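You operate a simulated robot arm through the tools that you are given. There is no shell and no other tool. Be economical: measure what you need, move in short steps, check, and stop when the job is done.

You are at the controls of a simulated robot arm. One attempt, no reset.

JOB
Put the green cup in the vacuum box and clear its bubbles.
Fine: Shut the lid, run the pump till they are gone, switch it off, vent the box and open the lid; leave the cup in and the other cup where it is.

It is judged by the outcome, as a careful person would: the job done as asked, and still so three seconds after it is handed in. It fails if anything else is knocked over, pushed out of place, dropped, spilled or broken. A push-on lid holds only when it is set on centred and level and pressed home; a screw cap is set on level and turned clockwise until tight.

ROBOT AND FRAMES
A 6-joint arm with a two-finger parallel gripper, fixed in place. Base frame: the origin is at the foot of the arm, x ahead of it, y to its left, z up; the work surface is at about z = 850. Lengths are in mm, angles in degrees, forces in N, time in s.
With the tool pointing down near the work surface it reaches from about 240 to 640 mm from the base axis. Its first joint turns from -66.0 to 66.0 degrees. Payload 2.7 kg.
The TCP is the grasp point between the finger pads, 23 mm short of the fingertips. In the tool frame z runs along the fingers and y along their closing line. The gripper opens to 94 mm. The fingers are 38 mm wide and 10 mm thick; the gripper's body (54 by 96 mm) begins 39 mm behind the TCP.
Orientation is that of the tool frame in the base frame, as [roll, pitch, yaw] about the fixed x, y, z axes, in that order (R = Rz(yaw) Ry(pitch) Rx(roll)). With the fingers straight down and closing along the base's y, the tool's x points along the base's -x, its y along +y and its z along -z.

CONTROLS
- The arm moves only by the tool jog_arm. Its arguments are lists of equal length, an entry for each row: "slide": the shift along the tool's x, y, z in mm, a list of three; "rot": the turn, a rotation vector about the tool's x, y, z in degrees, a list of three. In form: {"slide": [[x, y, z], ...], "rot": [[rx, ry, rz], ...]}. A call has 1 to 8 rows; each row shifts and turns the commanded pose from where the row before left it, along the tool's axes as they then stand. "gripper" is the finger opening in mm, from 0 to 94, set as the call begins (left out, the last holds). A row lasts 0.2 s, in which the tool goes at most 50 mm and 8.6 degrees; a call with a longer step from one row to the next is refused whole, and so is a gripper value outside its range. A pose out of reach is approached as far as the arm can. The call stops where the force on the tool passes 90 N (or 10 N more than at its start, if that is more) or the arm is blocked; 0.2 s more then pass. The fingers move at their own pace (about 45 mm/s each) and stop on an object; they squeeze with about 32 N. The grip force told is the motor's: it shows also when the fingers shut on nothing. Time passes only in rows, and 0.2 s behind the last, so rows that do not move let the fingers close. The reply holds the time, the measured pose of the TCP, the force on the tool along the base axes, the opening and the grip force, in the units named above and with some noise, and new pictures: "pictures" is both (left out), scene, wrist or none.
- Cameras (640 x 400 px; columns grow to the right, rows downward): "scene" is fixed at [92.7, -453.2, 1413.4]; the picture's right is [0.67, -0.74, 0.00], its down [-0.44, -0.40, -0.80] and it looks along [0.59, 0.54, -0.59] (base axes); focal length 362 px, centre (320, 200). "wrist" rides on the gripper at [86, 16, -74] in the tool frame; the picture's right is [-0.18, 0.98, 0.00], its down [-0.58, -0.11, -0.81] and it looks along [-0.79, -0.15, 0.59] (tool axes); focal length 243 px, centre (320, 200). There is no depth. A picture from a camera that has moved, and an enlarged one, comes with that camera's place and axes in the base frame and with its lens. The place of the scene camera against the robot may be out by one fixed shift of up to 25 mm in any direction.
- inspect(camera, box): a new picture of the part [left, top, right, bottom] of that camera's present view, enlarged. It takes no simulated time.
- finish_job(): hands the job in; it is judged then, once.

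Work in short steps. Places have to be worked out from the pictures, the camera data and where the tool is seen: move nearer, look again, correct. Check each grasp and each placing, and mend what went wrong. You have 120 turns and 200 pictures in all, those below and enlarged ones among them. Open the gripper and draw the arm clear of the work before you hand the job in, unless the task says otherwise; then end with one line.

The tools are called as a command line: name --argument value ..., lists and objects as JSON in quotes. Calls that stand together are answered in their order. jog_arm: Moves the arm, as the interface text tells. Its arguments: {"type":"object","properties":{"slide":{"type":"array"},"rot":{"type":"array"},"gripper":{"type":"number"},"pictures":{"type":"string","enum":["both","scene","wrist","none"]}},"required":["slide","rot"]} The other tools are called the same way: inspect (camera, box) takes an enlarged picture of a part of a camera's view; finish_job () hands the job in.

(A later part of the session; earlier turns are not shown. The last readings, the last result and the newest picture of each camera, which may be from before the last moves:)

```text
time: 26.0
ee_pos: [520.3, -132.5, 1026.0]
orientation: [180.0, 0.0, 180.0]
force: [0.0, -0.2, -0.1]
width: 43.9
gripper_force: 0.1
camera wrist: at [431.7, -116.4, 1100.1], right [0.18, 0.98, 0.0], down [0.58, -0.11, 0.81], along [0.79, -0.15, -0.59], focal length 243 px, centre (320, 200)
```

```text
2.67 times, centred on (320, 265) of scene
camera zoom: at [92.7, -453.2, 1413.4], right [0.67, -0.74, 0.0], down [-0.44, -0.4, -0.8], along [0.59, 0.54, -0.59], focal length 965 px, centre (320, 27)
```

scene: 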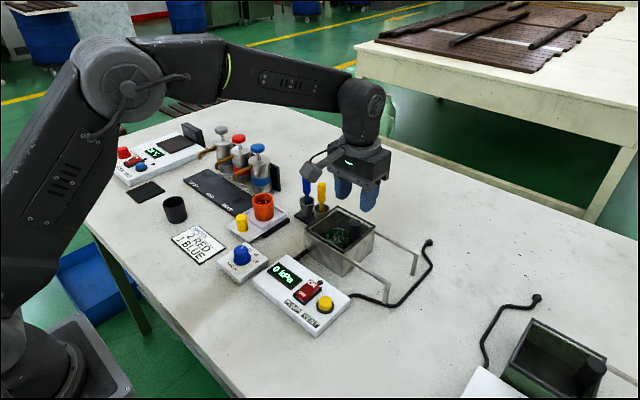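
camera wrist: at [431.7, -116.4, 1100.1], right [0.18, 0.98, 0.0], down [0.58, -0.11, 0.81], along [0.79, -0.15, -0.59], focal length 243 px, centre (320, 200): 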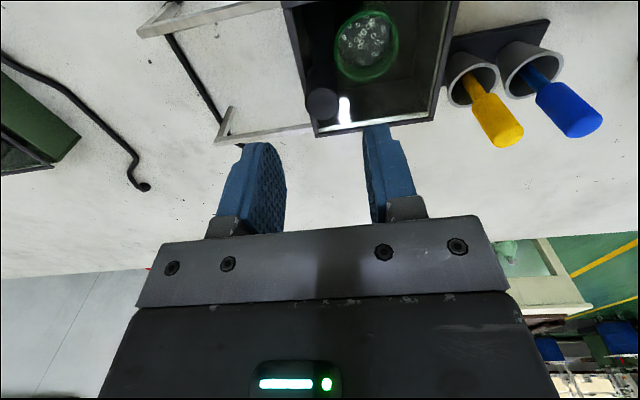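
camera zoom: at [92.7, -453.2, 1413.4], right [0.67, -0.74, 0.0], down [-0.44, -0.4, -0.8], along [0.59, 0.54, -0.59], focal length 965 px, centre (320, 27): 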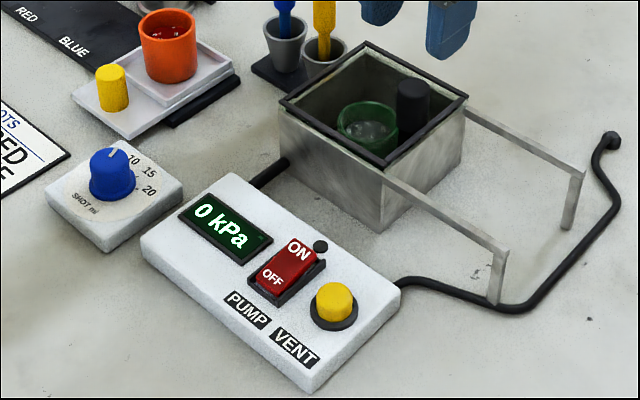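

Lid is closed and everything undisturbed. ON end of the rocker ≈(403,−135), OFF ≈(368,−135), vent ≈(382,−180). I move toward the panel with fingers closed and look.

jog_arm --slide '[[30, 0, -10], [40, 0, 0], [40, 0, 10], [20, -2, 25], [0, 0, 30], [0, 0, 10], [0, 0, 0]]' --rot '[[0, 0, 0], [0, 0, 0], [0, 0, 0], [0, 0, 0], [0, 0, 0], [0, 0, 0], [0, 0, 0]]' --gripper 0

inspect --camera "wrist" --box '[200, 0, 480, 200]'

```text
time: 27.6
ee_pos: [389.7, -133.4, 960.5]
orientation: [-180.0, -0.1, 180.0]
force: [0.5, -0.1, 0.2]
width: 0.3
gripper_force: 32.2
camera wrist: at [301.7, -118.7, 1035.4], right [0.18, 0.98, 0.0], down [0.58, -0.11, 0.81], along [0.79, -0.15, -0.59], focal length 243 px, centre (320, 200)
```

scene: 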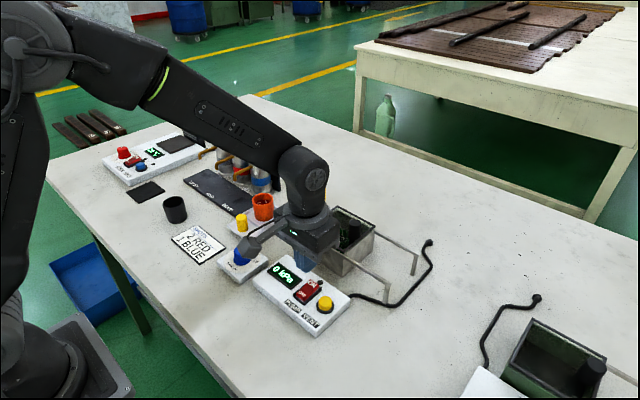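
wrist: 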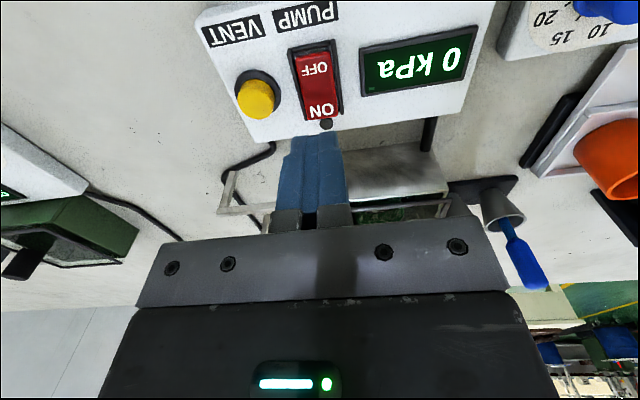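

```text
2.00 times, centred on (340, 100) of wrist
camera zoom: at [301.7, -118.7, 1035.4], right [0.18, 0.98, 0.0], down [0.58, -0.11, 0.81], along [0.79, -0.15, -0.59], focal length 485 px, centre (280, 400)
```

zoom: 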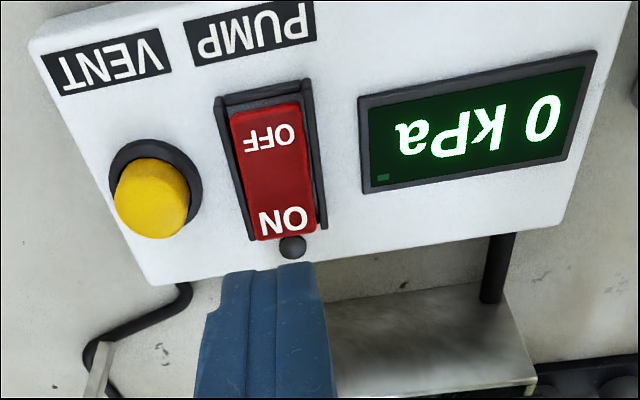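

The rocker's ON end is raised (OFF pressed). I tilt the tool 20° so just the +x corner of the closed fingers can press the ON end at ≈(400,−135).

jog_arm --slide '[[0, -1.5, 0], [0, 0, 0], [0, 0, 0], [0, 0, 0]]' --rot '[[0, 7, 0], [0, 7, 0], [0, 6, 0], [0, 0, 0]]'

inspect --camera "wrist" --box '[200, 0, 480, 200]'

inspect --camera "scene" --box '[240, 190, 400, 340]'

```text
time: 28.6
ee_pos: [389.8, -135.5, 960.6]
orientation: [-180.0, -20.0, 179.9]
force: [0.3, -0.1, 0.3]
width: 0.0
gripper_force: 32.0
camera wrist: at [333.1, -120.0, 1060.6], right [0.17, 0.98, -0.06], down [0.82, -0.11, 0.56], along [0.54, -0.15, -0.83], focal length 243 px, centre (320, 200)
```

scene: 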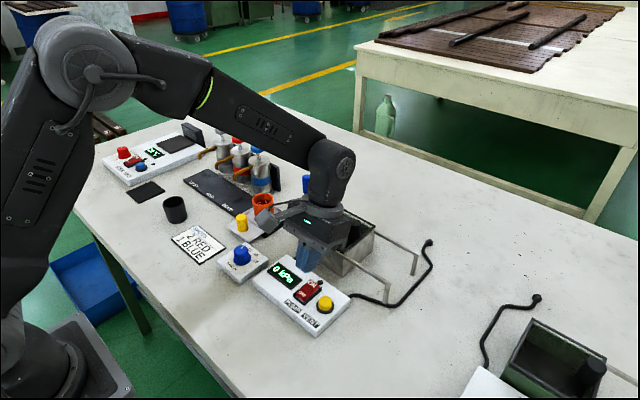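
wrist: 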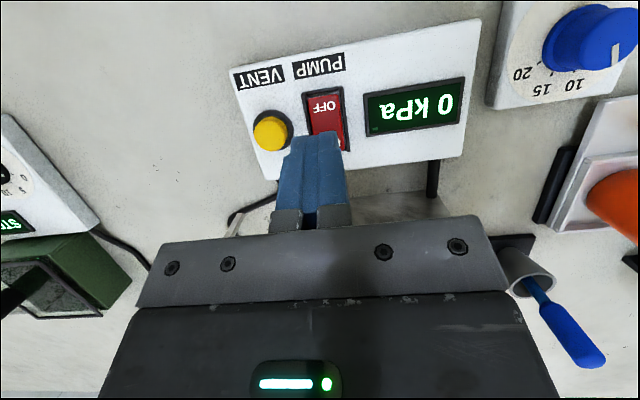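

```text
2.00 times, centred on (340, 100) of wrist
camera zoom: at [333.1, -120.0, 1060.6], right [0.17, 0.98, -0.06], down [0.82, -0.11, 0.56], along [0.54, -0.15, -0.83], focal length 485 px, centre (280, 400)
```

zoom: 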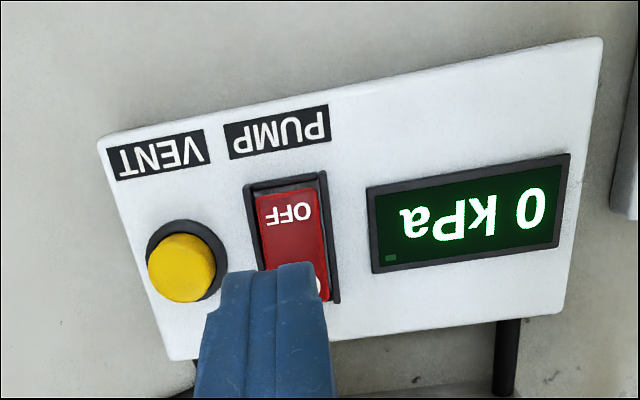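

```text
2.67 times, centred on (320, 265) of scene
camera zoom: at [92.7, -453.2, 1413.4], right [0.67, -0.74, 0.0], down [-0.44, -0.4, -0.8], along [0.59, 0.54, -0.59], focal length 965 px, centre (320, 27)
```

zoom: 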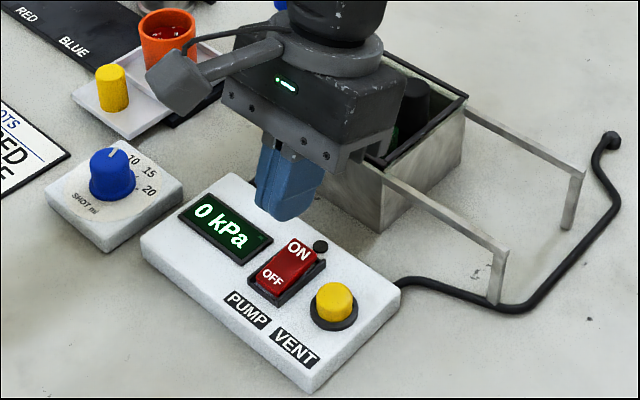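

Aligned in y. Descend vertically ~36 mm to bring the corner just above the ON end.

jog_arm --slide '[[-4.1, 0, 11.3], [-4.1, 0, 11.3], [-4.1, 0, 11.3], [0, 0, 0]]' --rot '[[0, 0, 0], [0, 0, 0], [0, 0, 0], [0, 0, 0]]'

inspect --camera "scene" --box '[260, 230, 360, 320]'

inspect --camera "wrist" --box '[220, 40, 460, 190]'

```text
time: 29.6
ee_pos: [389.4, -135.4, 923.1]
orientation: [-180.0, -20.0, -179.9]
force: [0.2, -0.1, 0.9]
width: 0.0
gripper_force: 31.6
camera wrist: at [332.2, -120.3, 1023.6], right [0.17, 0.98, -0.06], down [0.82, -0.11, 0.56], along [0.54, -0.15, -0.83], focal length 243 px, centre (320, 200)
```

scene: 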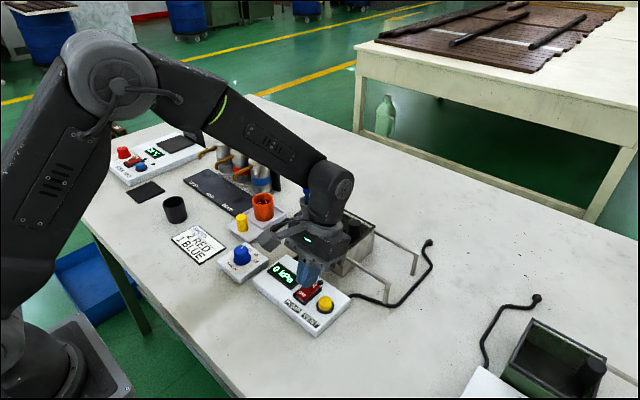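
wrist: 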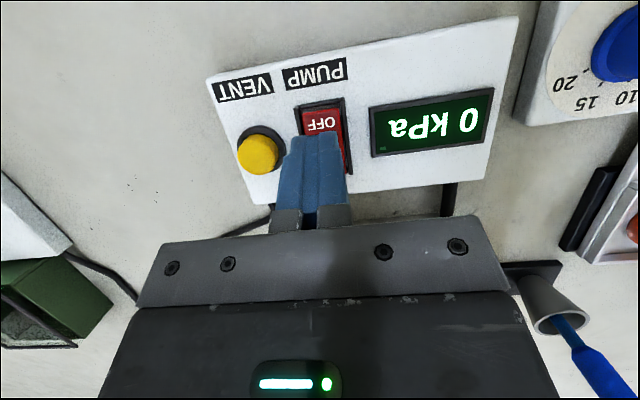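

```text
4.44 times, centred on (310, 275) of scene
camera zoom: at [92.7, -453.2, 1413.4], right [0.67, -0.74, 0.0], down [-0.44, -0.4, -0.8], along [0.59, 0.54, -0.59], focal length 1608 px, centre (364, -133)
```

zoom: 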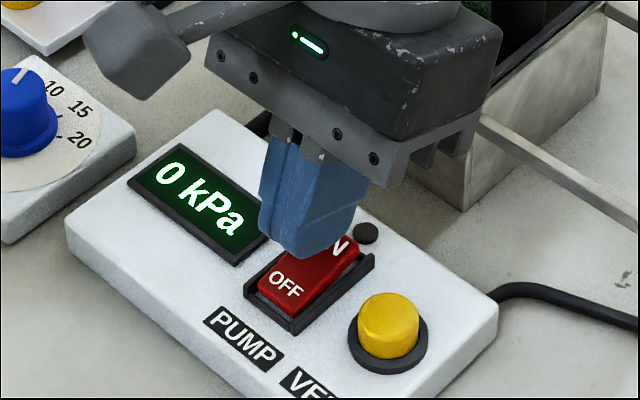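

```text
2.67 times, centred on (340, 115) of wrist
camera zoom: at [332.2, -120.3, 1023.6], right [0.17, 0.98, -0.06], down [0.82, -0.11, 0.56], along [0.54, -0.15, -0.83], focal length 647 px, centre (267, 427)
```

zoom: 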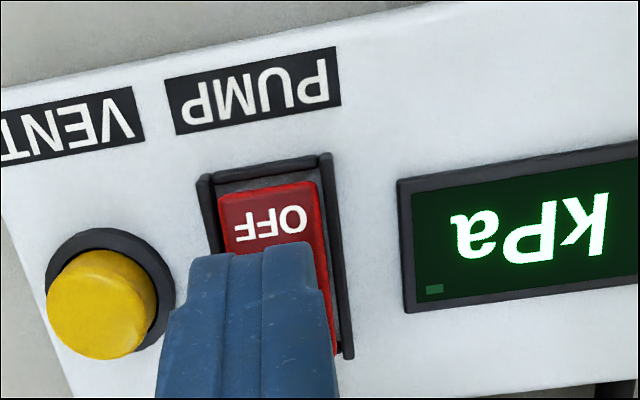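

The tip is over the ON end. Move 3 mm forward and press down in 3 mm steps.

jog_arm --slide '[[-2.8, 0, -1.0], [-1.03, 0, 2.82], [-1.03, 0, 2.82], [-1.03, 0, 2.82], [0, 0, 0]]' --rot '[[0, 0, 0], [0, 0, 0], [0, 0, 0], [0, 0, 0], [0, 0, 0]]'

inspect --camera "scene" --box '[260, 230, 360, 320]'

```text
time: 30.8
ee_pos: [393.3, -135.6, 914.8]
orientation: [180.0, -20.0, 180.0]
force: [0.7, -0.1, 1.5]
width: 0.1
gripper_force: 31.7
camera wrist: at [335.0, -120.4, 1014.5], right [0.17, 0.98, -0.06], down [0.82, -0.11, 0.56], along [0.54, -0.15, -0.83], focal length 243 px, centre (320, 200)
```

scene: 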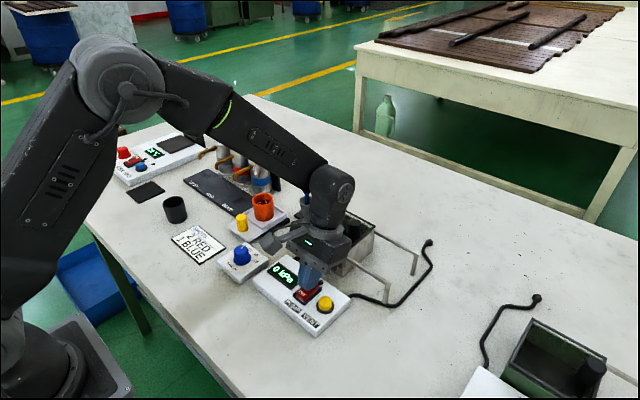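
wrist: 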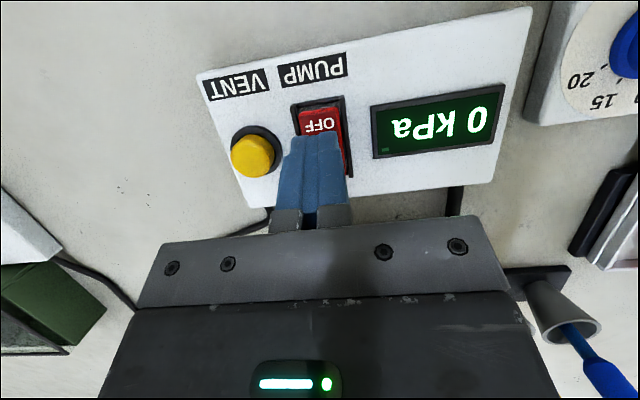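

```text
4.44 times, centred on (310, 275) of scene
camera zoom: at [92.7, -453.2, 1413.4], right [0.67, -0.74, 0.0], down [-0.44, -0.4, -0.8], along [0.59, 0.54, -0.59], focal length 1608 px, centre (364, -133)
```

zoom: 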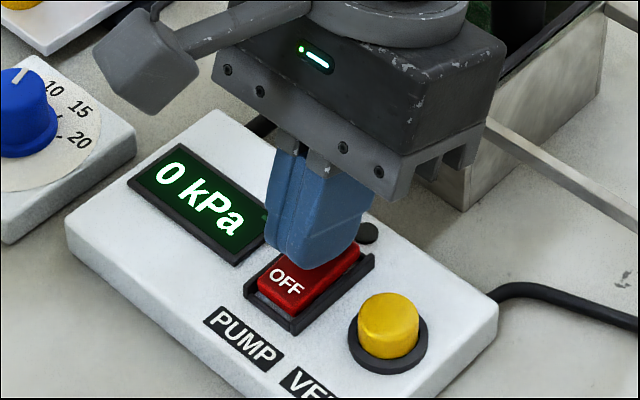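

Light contact may be starting (1.5 N). Continue 4 mm down.

jog_arm --slide '[[-0.68, 0, 1.88], [-0.68, 0, 1.88], [0, 0, 0]]' --rot '[[0, 0, 0], [0, 0, 0], [0, 0, 0]]' --pictures "wrist"

```text
time: 31.6
ee_pos: [393.1, -135.4, 910.0]
orientation: [-180.0, -20.0, 180.0]
force: [0.5, -0.2, 0.4]
width: 0.0
gripper_force: 32.1
camera wrist: at [335.6, -120.0, 1011.2], right [0.17, 0.98, -0.06], down [0.82, -0.11, 0.56], along [0.54, -0.15, -0.83], focal length 243 px, centre (320, 200)
```

wrist: 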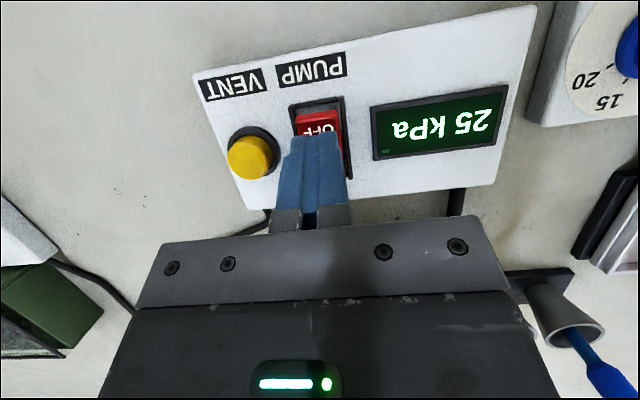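

Pump is on and the display reads 25 kPa, so it seals. Raise and re-tilt to −20° ready for the OFF end while watching the cup.

jog_arm --slide '[[10.3, 0, -28.2], [0, 0, 0], [0, 0, 0], [0, 0, 0], [0, 0, 0], [0, 0, 0], [0, 0, 0]]' --rot '[[0, 0, 0], [0, -7, 0], [0, -7, 0], [0, -7, 0], [0, -7, 0], [0, -7, 0], [0, -5, 0]]'

inspect --camera "scene" --box '[250, 190, 410, 320]'

```text
time: 33.2
ee_pos: [393.3, -136.3, 940.3]
orientation: [-179.9, 20.1, -179.9]
force: [-0.3, 0.3, 0.7]
width: 0.0
gripper_force: 32.1
camera wrist: at [284.9, -120.1, 981.5], right [0.17, 0.98, 0.06], down [0.27, -0.11, 0.96], along [0.95, -0.15, -0.28], focal length 243 px, centre (320, 200)
```

scene: 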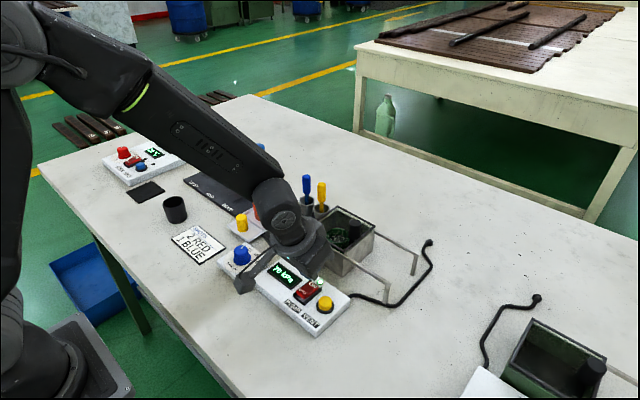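
wrist: 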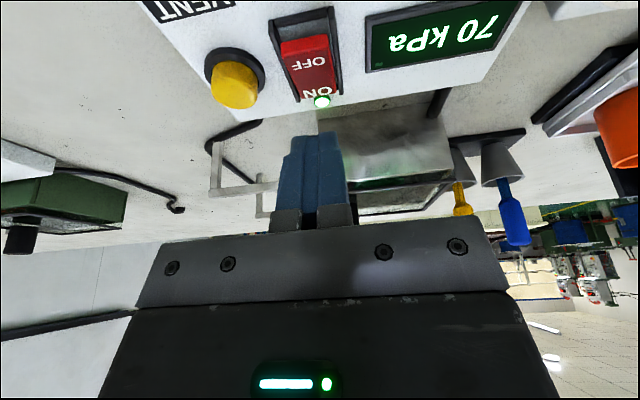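

```text
3.08 times, centred on (330, 255) of scene
camera zoom: at [92.7, -453.2, 1413.4], right [0.67, -0.74, 0.0], down [-0.44, -0.4, -0.8], along [0.59, 0.54, -0.59], focal length 1113 px, centre (289, 31)
```

zoom: 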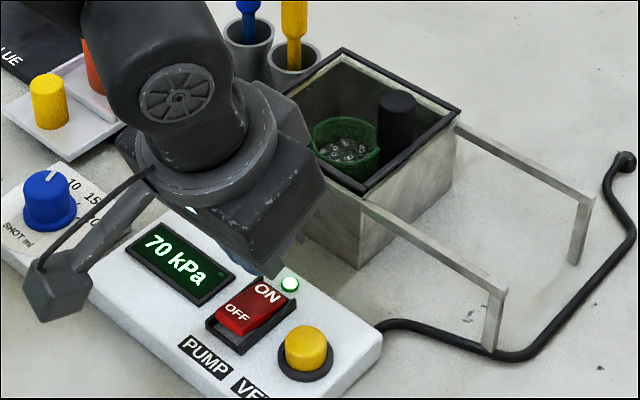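

70 kPa with LED on; bubbles present still. Move 13 mm back over the OFF end and keep watching.

jog_arm --slide '[[6.1, 0, -2.2], [6.1, 0, -2.2], [0, 0, 0], [0, 0, 0], [0, 0, 0]]' --rot '[[0, 0, 0], [0, 0, 0], [0, 0, 0], [0, 0, 0], [0, 0, 0]]' --pictures "wrist"

inspect --camera "scene" --box '[250, 190, 410, 320]'

inspect --camera "scene" --box '[320, 210, 370, 250]'

```text
time: 34.4
ee_pos: [380.4, -135.4, 940.5]
orientation: [180.0, 19.9, -180.0]
force: [0.4, -0.7, 0.6]
width: 0.2
gripper_force: 31.7
camera wrist: at [272.3, -119.7, 981.7], right [0.17, 0.98, 0.06], down [0.27, -0.11, 0.96], along [0.95, -0.15, -0.28], focal length 243 px, centre (320, 200)
```

wrist: 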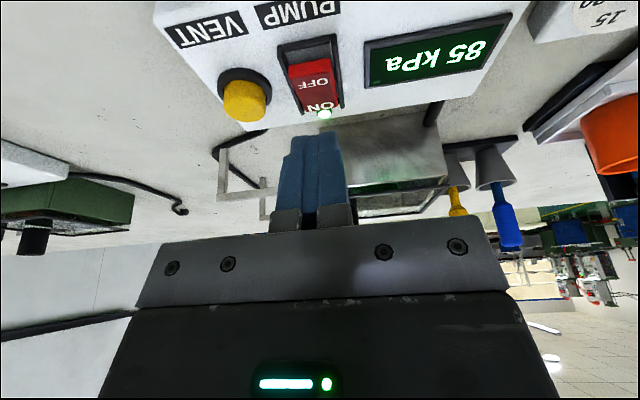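

```text
3.08 times, centred on (330, 255) of scene
camera zoom: at [92.7, -453.2, 1413.4], right [0.67, -0.74, 0.0], down [-0.44, -0.4, -0.8], along [0.59, 0.54, -0.59], focal length 1113 px, centre (289, 31)
```

zoom: 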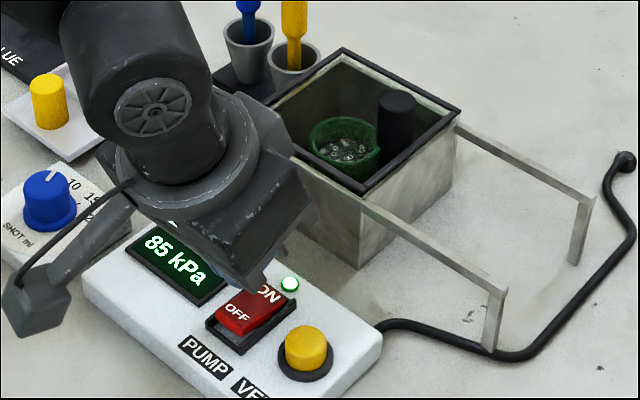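

```text
10.00 times, centred on (345, 230) of scene
camera zoom: at [92.7, -453.2, 1413.4], right [0.67, -0.74, 0.0], down [-0.44, -0.4, -0.8], along [0.59, 0.54, -0.59], focal length 3618 px, centre (70, -100)
```

zoom: 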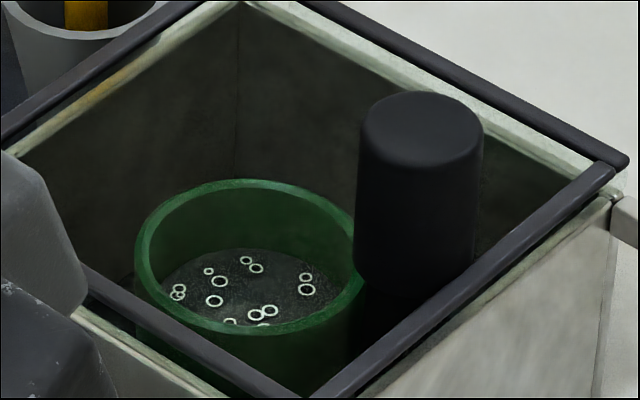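

Bubbles are fewer (~12). Wait 1 s more.

jog_arm --slide '[[0, 0, 0], [0, 0, 0], [0, 0, 0], [0, 0, 0], [0, 0, 0], [0, 0, 0]]' --rot '[[0, 0, 0], [0, 0, 0], [0, 0, 0], [0, 0, 0], [0, 0, 0], [0, 0, 0]]' --pictures "none"

inspect --camera "scene" --box '[320, 210, 370, 250]'

```text
time: 35.8
ee_pos: [379.6, -135.7, 940.1]
orientation: [180.0, 20.0, 180.0]
force: [1.0, 0.3, -0.1]
width: 0.0
gripper_force: 31.7
```

```text
10.00 times, centred on (345, 230) of scene
camera zoom: at [92.7, -453.2, 1413.4], right [0.67, -0.74, 0.0], down [-0.44, -0.4, -0.8], along [0.59, 0.54, -0.59], focal length 3618 px, centre (70, -100)
```

zoom: 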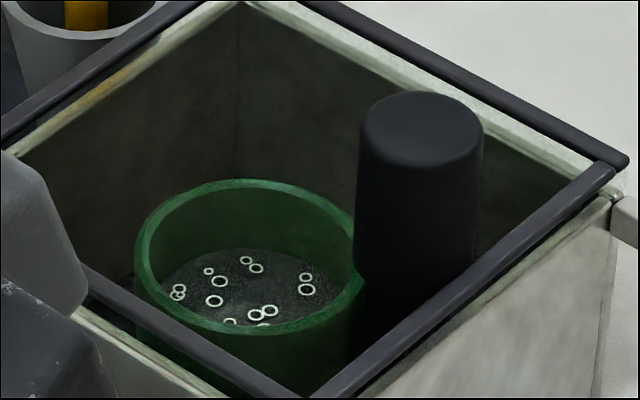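

No change yet; keep waiting.

jog_arm --slide '[[0, 0, 0], [0, 0, 0], [0, 0, 0], [0, 0, 0], [0, 0, 0], [0, 0, 0], [0, 0, 0], [0, 0, 0]]' --rot '[[0, 0, 0], [0, 0, 0], [0, 0, 0], [0, 0, 0], [0, 0, 0], [0, 0, 0], [0, 0, 0], [0, 0, 0]]' --pictures "wrist"

inspect --camera "scene" --box '[320, 210, 370, 250]'

```text
time: 37.6
ee_pos: [381.0, -135.3, 941.2]
orientation: [-180.0, 20.0, -179.9]
force: [0.0, 0.4, 0.2]
width: 0.0
gripper_force: 32.2
camera wrist: at [272.3, -119.7, 981.6], right [0.17, 0.98, 0.06], down [0.27, -0.11, 0.96], along [0.95, -0.15, -0.28], focal length 243 px, centre (320, 200)
```

wrist: 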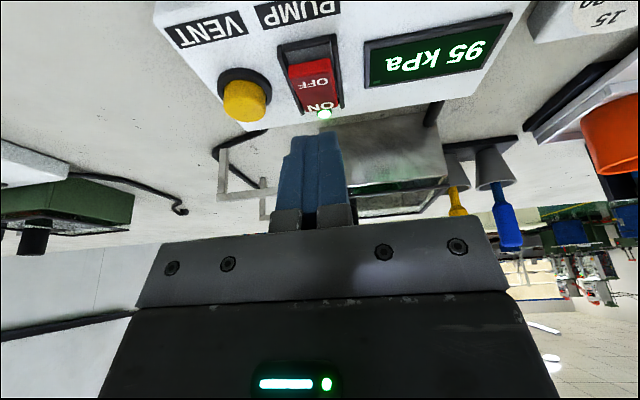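

```text
10.00 times, centred on (345, 230) of scene
camera zoom: at [92.7, -453.2, 1413.4], right [0.67, -0.74, 0.0], down [-0.44, -0.4, -0.8], along [0.59, 0.54, -0.59], focal length 3618 px, centre (70, -100)
```

zoom: 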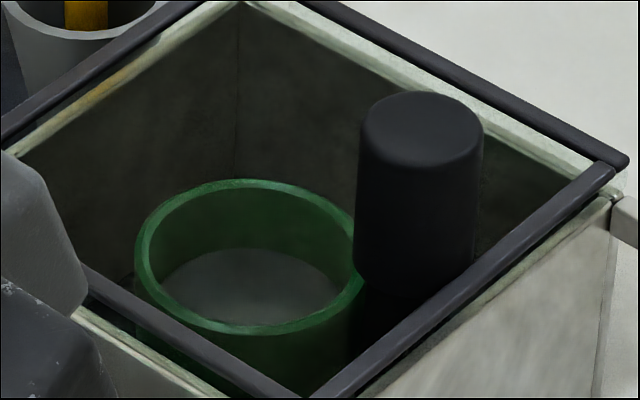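

Bubbles are gone at 95 kPa. Press OFF now: down 26 mm.

jog_arm --slide '[[3.42, 0, 9.4], [3.42, 0, 9.4], [2.05, 0, 5.64], [0, 0, 0]]' --rot '[[0, 0, 0], [0, 0, 0], [0, 0, 0], [0, 0, 0]]'

inspect --camera "scene" --box '[260, 230, 360, 320]'

```text
time: 38.6
ee_pos: [380.8, -135.0, 915.1]
orientation: [-180.0, 20.0, -180.0]
force: [0.0, 1.2, 1.4]
width: 0.0
gripper_force: 32.1
camera wrist: at [271.6, -119.4, 955.7], right [0.17, 0.98, 0.06], down [0.27, -0.11, 0.96], along [0.95, -0.15, -0.28], focal length 243 px, centre (320, 200)
```

scene: 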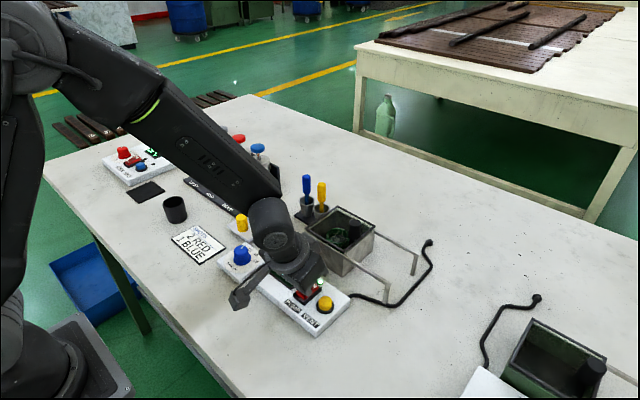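
wrist: 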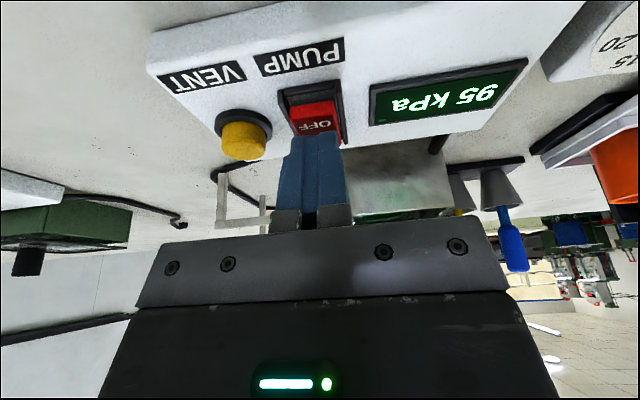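

```text
4.44 times, centred on (310, 275) of scene
camera zoom: at [92.7, -453.2, 1413.4], right [0.67, -0.74, 0.0], down [-0.44, -0.4, -0.8], along [0.59, 0.54, -0.59], focal length 1608 px, centre (364, -133)
```

zoom: 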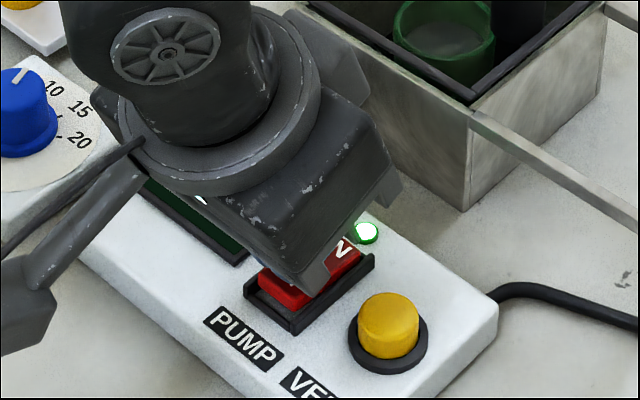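

Finger tip is near the OFF text; shift 4 mm toward base for leverage and press 4 mm further.

jog_arm --slide '[[3.76, 0, -1.37], [0.68, 0, 1.88], [0.68, 0, 1.88], [0, 0, 0]]' --rot '[[0, 0, 0], [0, 0, 0], [0, 0, 0], [0, 0, 0]]' --pictures "wrist"

inspect --camera "scene" --box '[260, 230, 360, 320]'

```text
time: 39.6
ee_pos: [375.6, -135.5, 911.0]
orientation: [180.0, 19.9, -180.0]
force: [-0.1, -0.3, 0.1]
width: 0.0
gripper_force: 31.6
camera wrist: at [267.6, -119.8, 952.2], right [0.17, 0.98, 0.06], down [0.27, -0.11, 0.96], along [0.95, -0.15, -0.28], focal length 243 px, centre (320, 200)
```

wrist: 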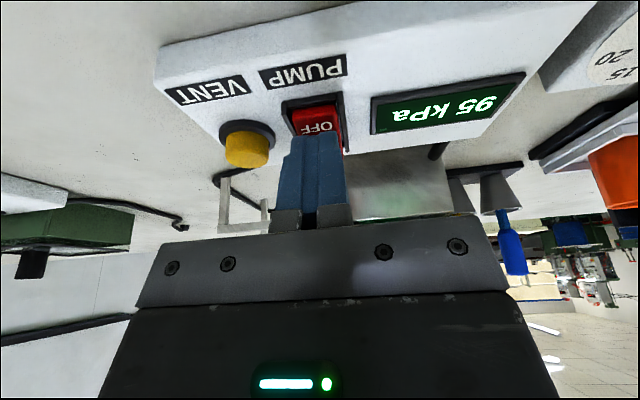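

```text
4.44 times, centred on (310, 275) of scene
camera zoom: at [92.7, -453.2, 1413.4], right [0.67, -0.74, 0.0], down [-0.44, -0.4, -0.8], along [0.59, 0.54, -0.59], focal length 1608 px, centre (364, -133)
```

zoom: 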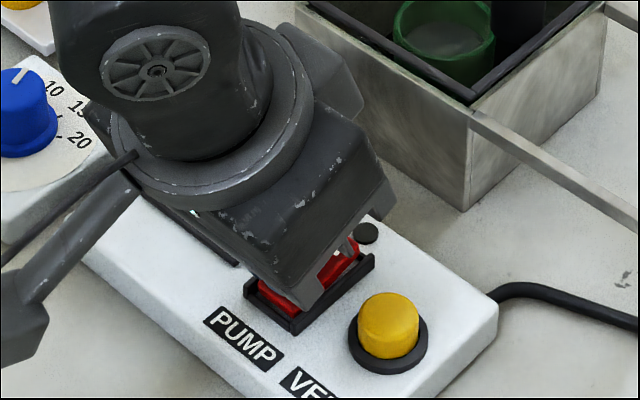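

LED is off, pump off. Raise, return to vertical, and move over the vent button at ≈(386,−179).

jog_arm --slide '[[-10.26, 0, -28.2], [0, 0, 0], [0, 0, 0], [0, 0, 0], [-10, -22, 0], [0, -21.5, 0], [0, 0, 0]]' --rot '[[0, 0, 0], [0, 7, 0], [0, 7, 0], [0, 6, 0], [0, 0, 0], [0, 0, 0], [0, 0, 0]]'

inspect --camera "scene" --box '[260, 230, 360, 320]'

inspect --camera "wrist" --box '[220, 40, 460, 190]'

```text
time: 41.2
ee_pos: [386.5, -180.3, 941.9]
orientation: [-179.9, 0.1, 179.9]
force: [0.5, -0.4, -0.1]
width: 0.0
gripper_force: 32.6
camera wrist: at [297.6, -164.4, 1016.5], right [0.18, 0.98, 0.0], down [0.58, -0.11, 0.81], along [0.79, -0.15, -0.59], focal length 243 px, centre (320, 200)
```

scene: 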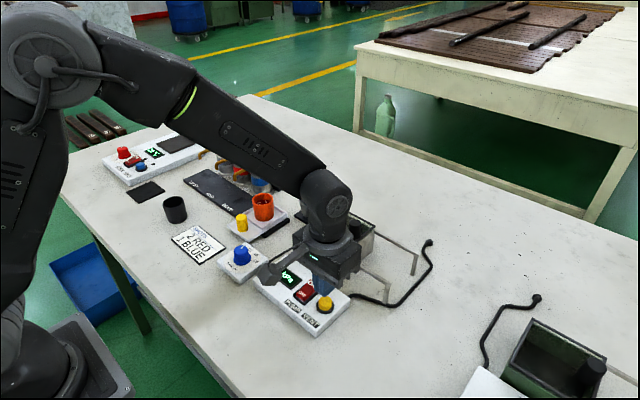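
wrist: 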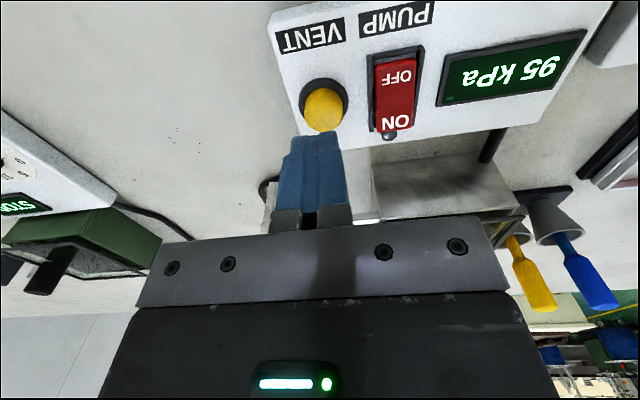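

```text
4.44 times, centred on (310, 275) of scene
camera zoom: at [92.7, -453.2, 1413.4], right [0.67, -0.74, 0.0], down [-0.44, -0.4, -0.8], along [0.59, 0.54, -0.59], focal length 1608 px, centre (364, -133)
```

zoom: 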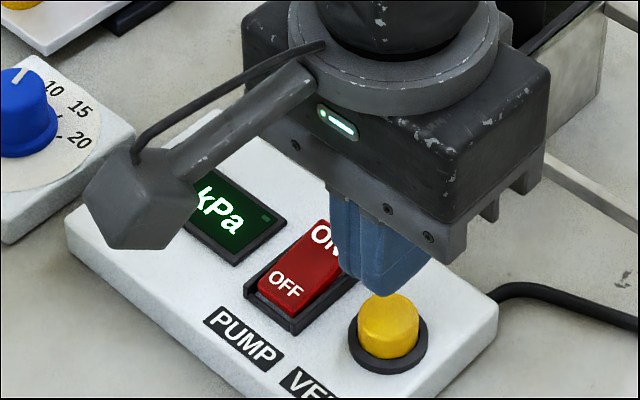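

```text
2.67 times, centred on (340, 115) of wrist
camera zoom: at [297.6, -164.4, 1016.5], right [0.18, 0.98, 0.0], down [0.58, -0.11, 0.81], along [0.79, -0.15, -0.59], focal length 647 px, centre (267, 427)
```

zoom: 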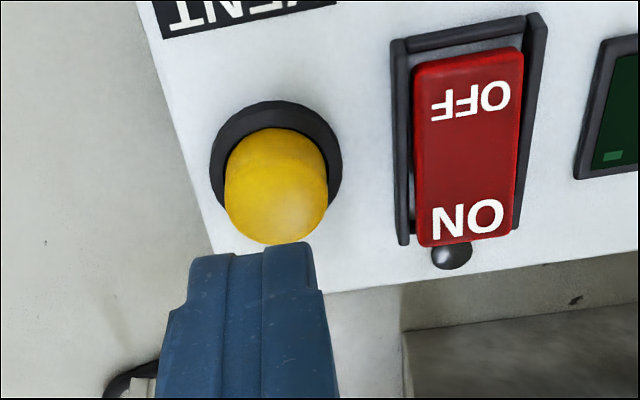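

Button at about (383,−178.5), top z≈892. Adjust and descend to just above, then press.

jog_arm --slide '[[3, 1.5, 8], [0, 0, 10], [0, 0, 6], [0, 0, 3], [0, 0, 0]]' --rot '[[0, 0, 0], [0, 0, 0], [0, 0, 0], [0, 0, 0], [0, 0, 0]]'

inspect --camera "scene" --box '[260, 230, 360, 320]'

```text
time: 42.4
ee_pos: [382.4, -177.2, 914.6]
orientation: [-180.0, 0.1, -180.0]
force: [0.7, 0.0, -0.2]
width: 0.0
gripper_force: 31.8
camera wrist: at [294.7, -162.2, 989.0], right [0.18, 0.98, 0.0], down [0.58, -0.11, 0.81], along [0.79, -0.15, -0.59], focal length 243 px, centre (320, 200)
```

scene: 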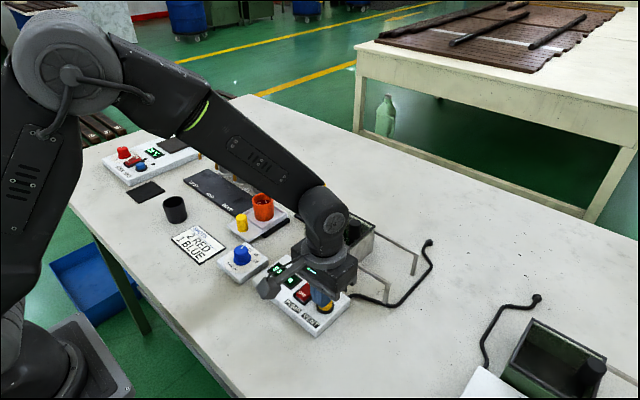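
wrist: 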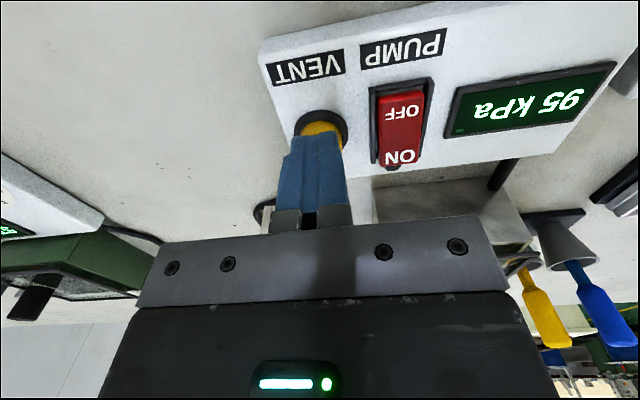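

```text
4.44 times, centred on (310, 275) of scene
camera zoom: at [92.7, -453.2, 1413.4], right [0.67, -0.74, 0.0], down [-0.44, -0.4, -0.8], along [0.59, 0.54, -0.59], focal length 1608 px, centre (364, -133)
```

zoom: 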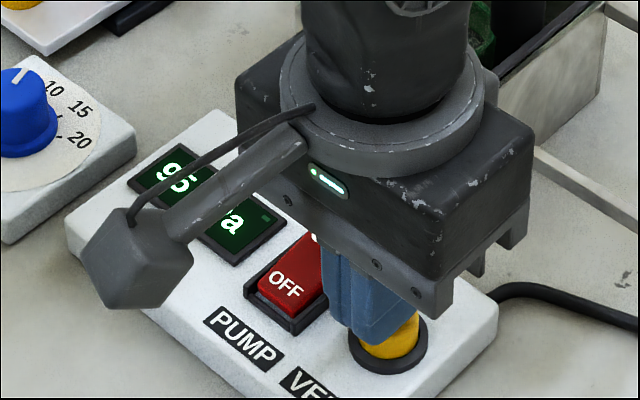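

Aligned over the button. Press down in 1.5 mm steps.

jog_arm --slide '[[0, 0, 1.5], [0, 0, 1.5], [0, 0, 1.5], [0, 0, 1.5], [0, 0, 0]]' --rot '[[0, 0, 0], [0, 0, 0], [0, 0, 0], [0, 0, 0], [0, 0, 0]]' --pictures "wrist"

```text
time: 43.6
ee_pos: [383.6, -177.7, 907.5]
orientation: [-180.0, 0.2, 180.0]
force: [1.1, 0.9, 2.8]
width: 0.1
gripper_force: 32.0
camera wrist: at [295.1, -162.6, 982.5], right [0.18, 0.98, 0.0], down [0.58, -0.11, 0.81], along [0.79, -0.15, -0.59], focal length 243 px, centre (320, 200)
```

wrist: 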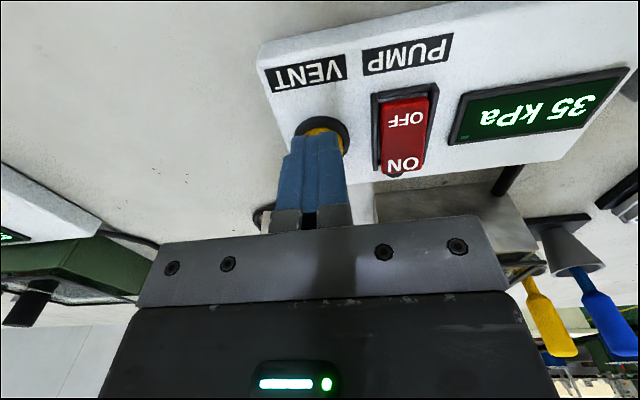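

Pressure falls (35 kPa). Hold the vent.

jog_arm --slide '[[0, 0, 0], [0, 0, 0], [0, 0, 0], [0, 0, 0], [0, 0, 0], [0, 0, 0]]' --rot '[[0, 0, 0], [0, 0, 0], [0, 0, 0], [0, 0, 0], [0, 0, 0], [0, 0, 0]]' --pictures "wrist"

```text
time: 45.0
ee_pos: [383.2, -177.8, 907.9]
orientation: [180.0, 0.0, 179.9]
force: [0.0, -0.2, 1.6]
width: 0.0
gripper_force: 31.7
camera wrist: at [295.0, -162.6, 982.5], right [0.18, 0.98, 0.0], down [0.58, -0.11, 0.81], along [0.79, -0.15, -0.59], focal length 243 px, centre (320, 200)
```

wrist: 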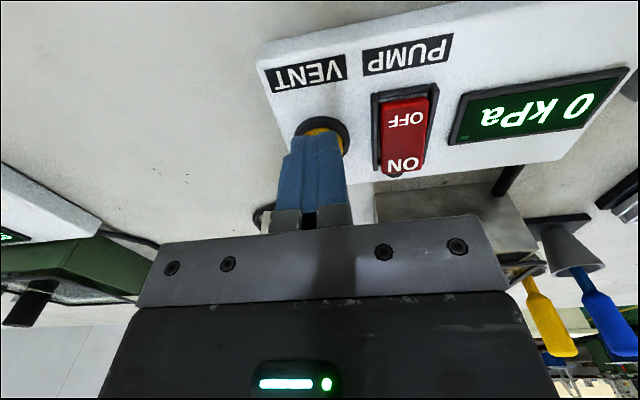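

0 kPa reached. Rise to z≈1030, then move above the knob at (520,−132).

jog_arm --slide '[[0, 0, 0], [0, 0, -30], [0, 0, -45], [0, 0, -45], [-40, 12, 0], [-45, 15, 0], [-40, 15, 0], [-12, 3.5, 0]]' --rot '[[0, 0, 0], [0, 0, 0], [0, 0, 0], [0, 0, 0], [0, 0, 0], [0, 0, 0], [0, 0, 0], [0, 0, 0]]'

inspect --camera "scene" --box '[250, 190, 410, 320]'

```text
time: 46.8
ee_pos: [518.6, -131.1, 1027.4]
orientation: [179.9, 0.0, -180.0]
force: [-0.6, -0.2, 0.0]
width: 0.0
gripper_force: 31.9
camera wrist: at [430.9, -115.3, 1102.8], right [0.18, 0.98, 0.0], down [0.58, -0.11, 0.81], along [0.79, -0.15, -0.59], focal length 243 px, centre (320, 200)
```

scene: 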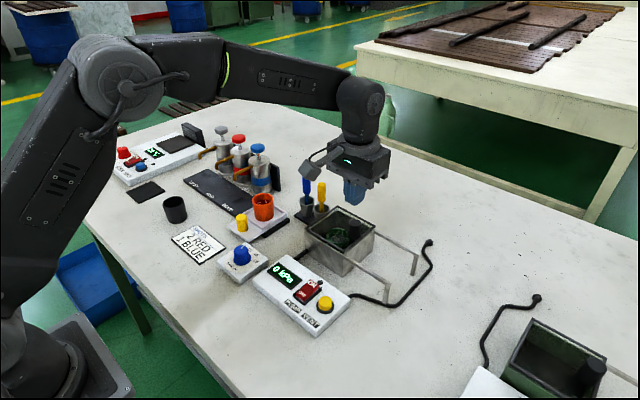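
wrist: 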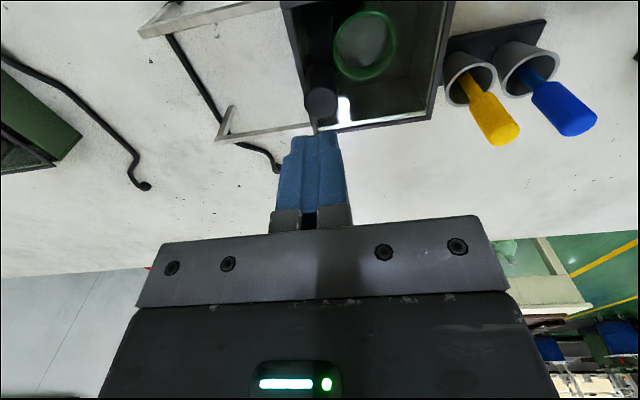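

```text
3.08 times, centred on (330, 255) of scene
camera zoom: at [92.7, -453.2, 1413.4], right [0.67, -0.74, 0.0], down [-0.44, -0.4, -0.8], along [0.59, 0.54, -0.59], focal length 1113 px, centre (289, 31)
```

zoom: 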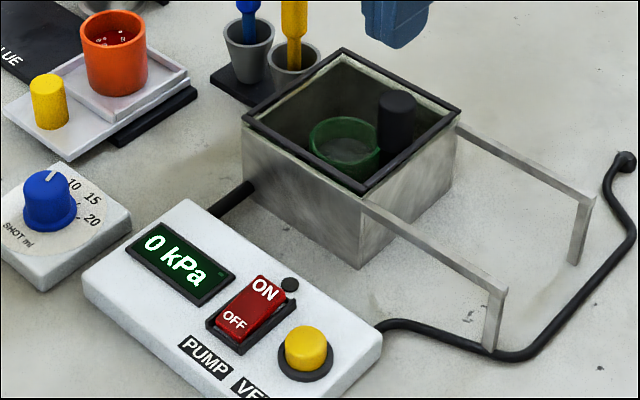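

All good: 0 kPa, switch OFF. Open to 44 and lower over the knob to z≈955.

jog_arm --slide '[[-1.5, -1, 0], [0, 0, 0], [0, 0, 0], [0, 0, 28], [0, 0, 30], [0, 0, 11], [0, 0, 3], [0, 0, 0]]' --rot '[[0, 0, 0], [0, 0, 0], [0, 0, 0], [0, 0, 0], [0, 0, 0], [0, 0, 0], [0, 0, 0], [0, 0, 0]]' --gripper 44 --pictures "wrist"

```text
time: 48.6
ee_pos: [520.4, -132.0, 956.0]
orientation: [179.9, 0.0, -179.9]
force: [0.3, 0.6, 0.3]
width: 44.1
gripper_force: 0.1
camera wrist: at [433.2, -116.5, 1030.6], right [0.18, 0.98, 0.0], down [0.58, -0.11, 0.81], along [0.79, -0.15, -0.59], focal length 243 px, centre (320, 200)
```

wrist: 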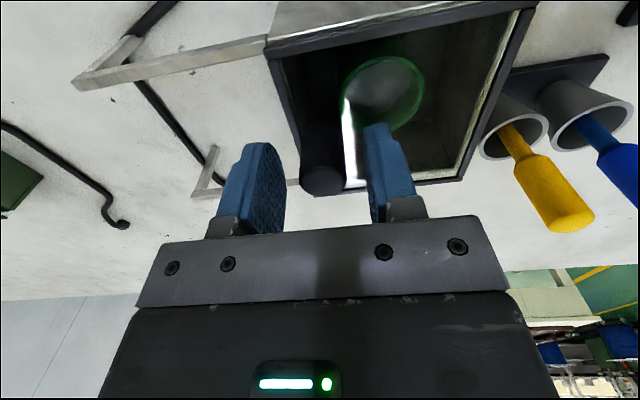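

Knob centred. Close on it.

jog_arm --slide '[[0, 0, 0.5], [0, 0, 0], [0, 0, 0], [0, 0, 0]]' --rot '[[0, 0, 0], [0, 0, 0], [0, 0, 0], [0, 0, 0]]' --gripper 15 --pictures "none"

jog_arm --slide '[[0, -5, 0], [0, -10, 0], [0, -12, 0], [0, -12, 0], [0, -8, 0], [0, -3, 0]]' --rot '[[0, 0, 0], [0, 0, 0], [0, 0, 0], [0, 0, 0], [0, 0, 0], [0, 0, 0]]'

```text
time: 49.6
ee_pos: [520.7, -132.7, 954.9]
orientation: [-179.9, -0.1, 180.0]
force: [1.7, 1.9, 1.4]
width: 23.8
gripper_force: 44.9
```

```text
time: 51.0
ee_pos: [520.8, -182.2, 956.2]
orientation: [180.0, 0.0, -180.0]
force: [-1.1, 1.0, 1.9]
width: 23.8
gripper_force: 45.2
camera wrist: at [433.1, -166.7, 1030.4], right [0.18, 0.98, 0.0], down [0.58, -0.11, 0.81], along [0.79, -0.15, -0.59], focal length 243 px, centre (320, 200)
```

scene: 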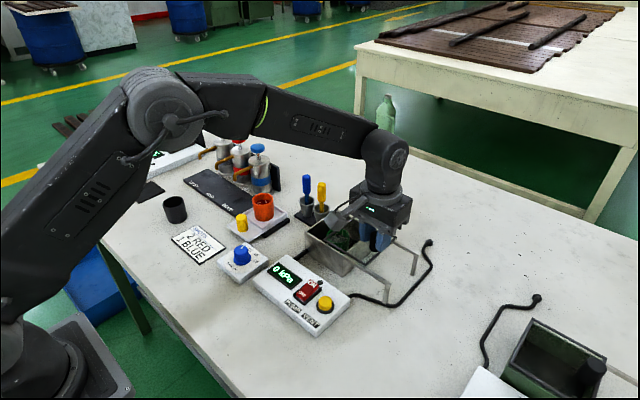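
wrist: 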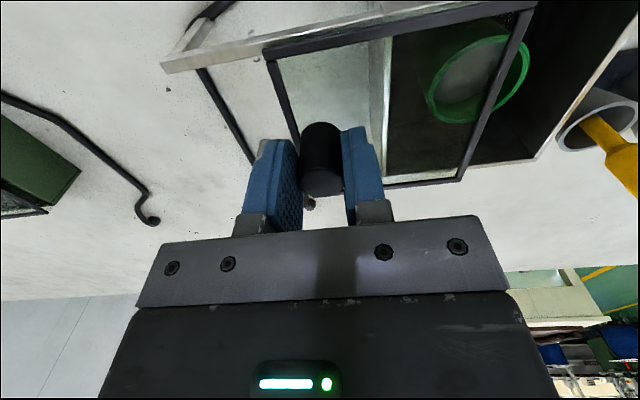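

Lid slides open properly. Continue 47.5 mm to its original place.

jog_arm --slide '[[0, -5, 0], [0, -10, 0], [0, -12, 0], [0, -10, 0], [0, -7.5, 0], [0, -3, 0], [0, 0, 0]]' --rot '[[0, 0, 0], [0, 0, 0], [0, 0, 0], [0, 0, 0], [0, 0, 0], [0, 0, 0], [0, 0, 0]]'

```text
time: 52.6
ee_pos: [521.2, -230.9, 955.7]
orientation: [-179.9, -0.2, 179.9]
force: [-14.5, 0.2, -6.5]
width: 24.0
gripper_force: 44.4
camera wrist: at [433.3, -215.0, 1030.6], right [0.18, 0.98, 0.0], down [0.58, -0.11, 0.81], along [0.79, -0.15, -0.59], focal length 243 px, centre (320, 200)
```

scene: 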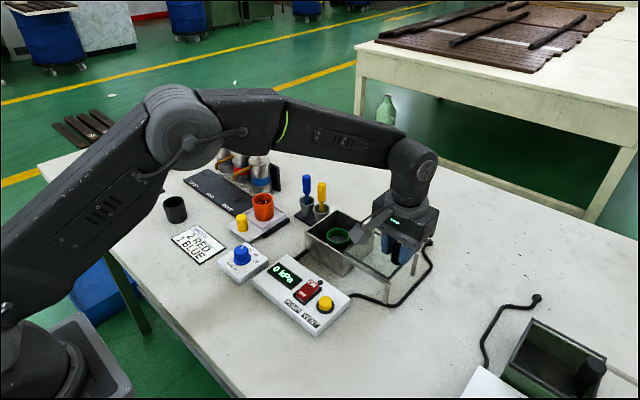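
wrist: 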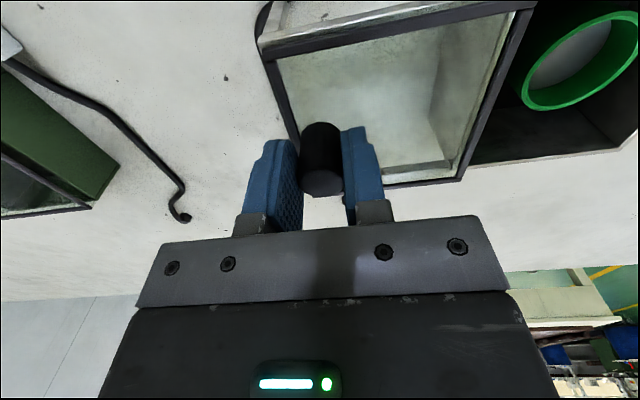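

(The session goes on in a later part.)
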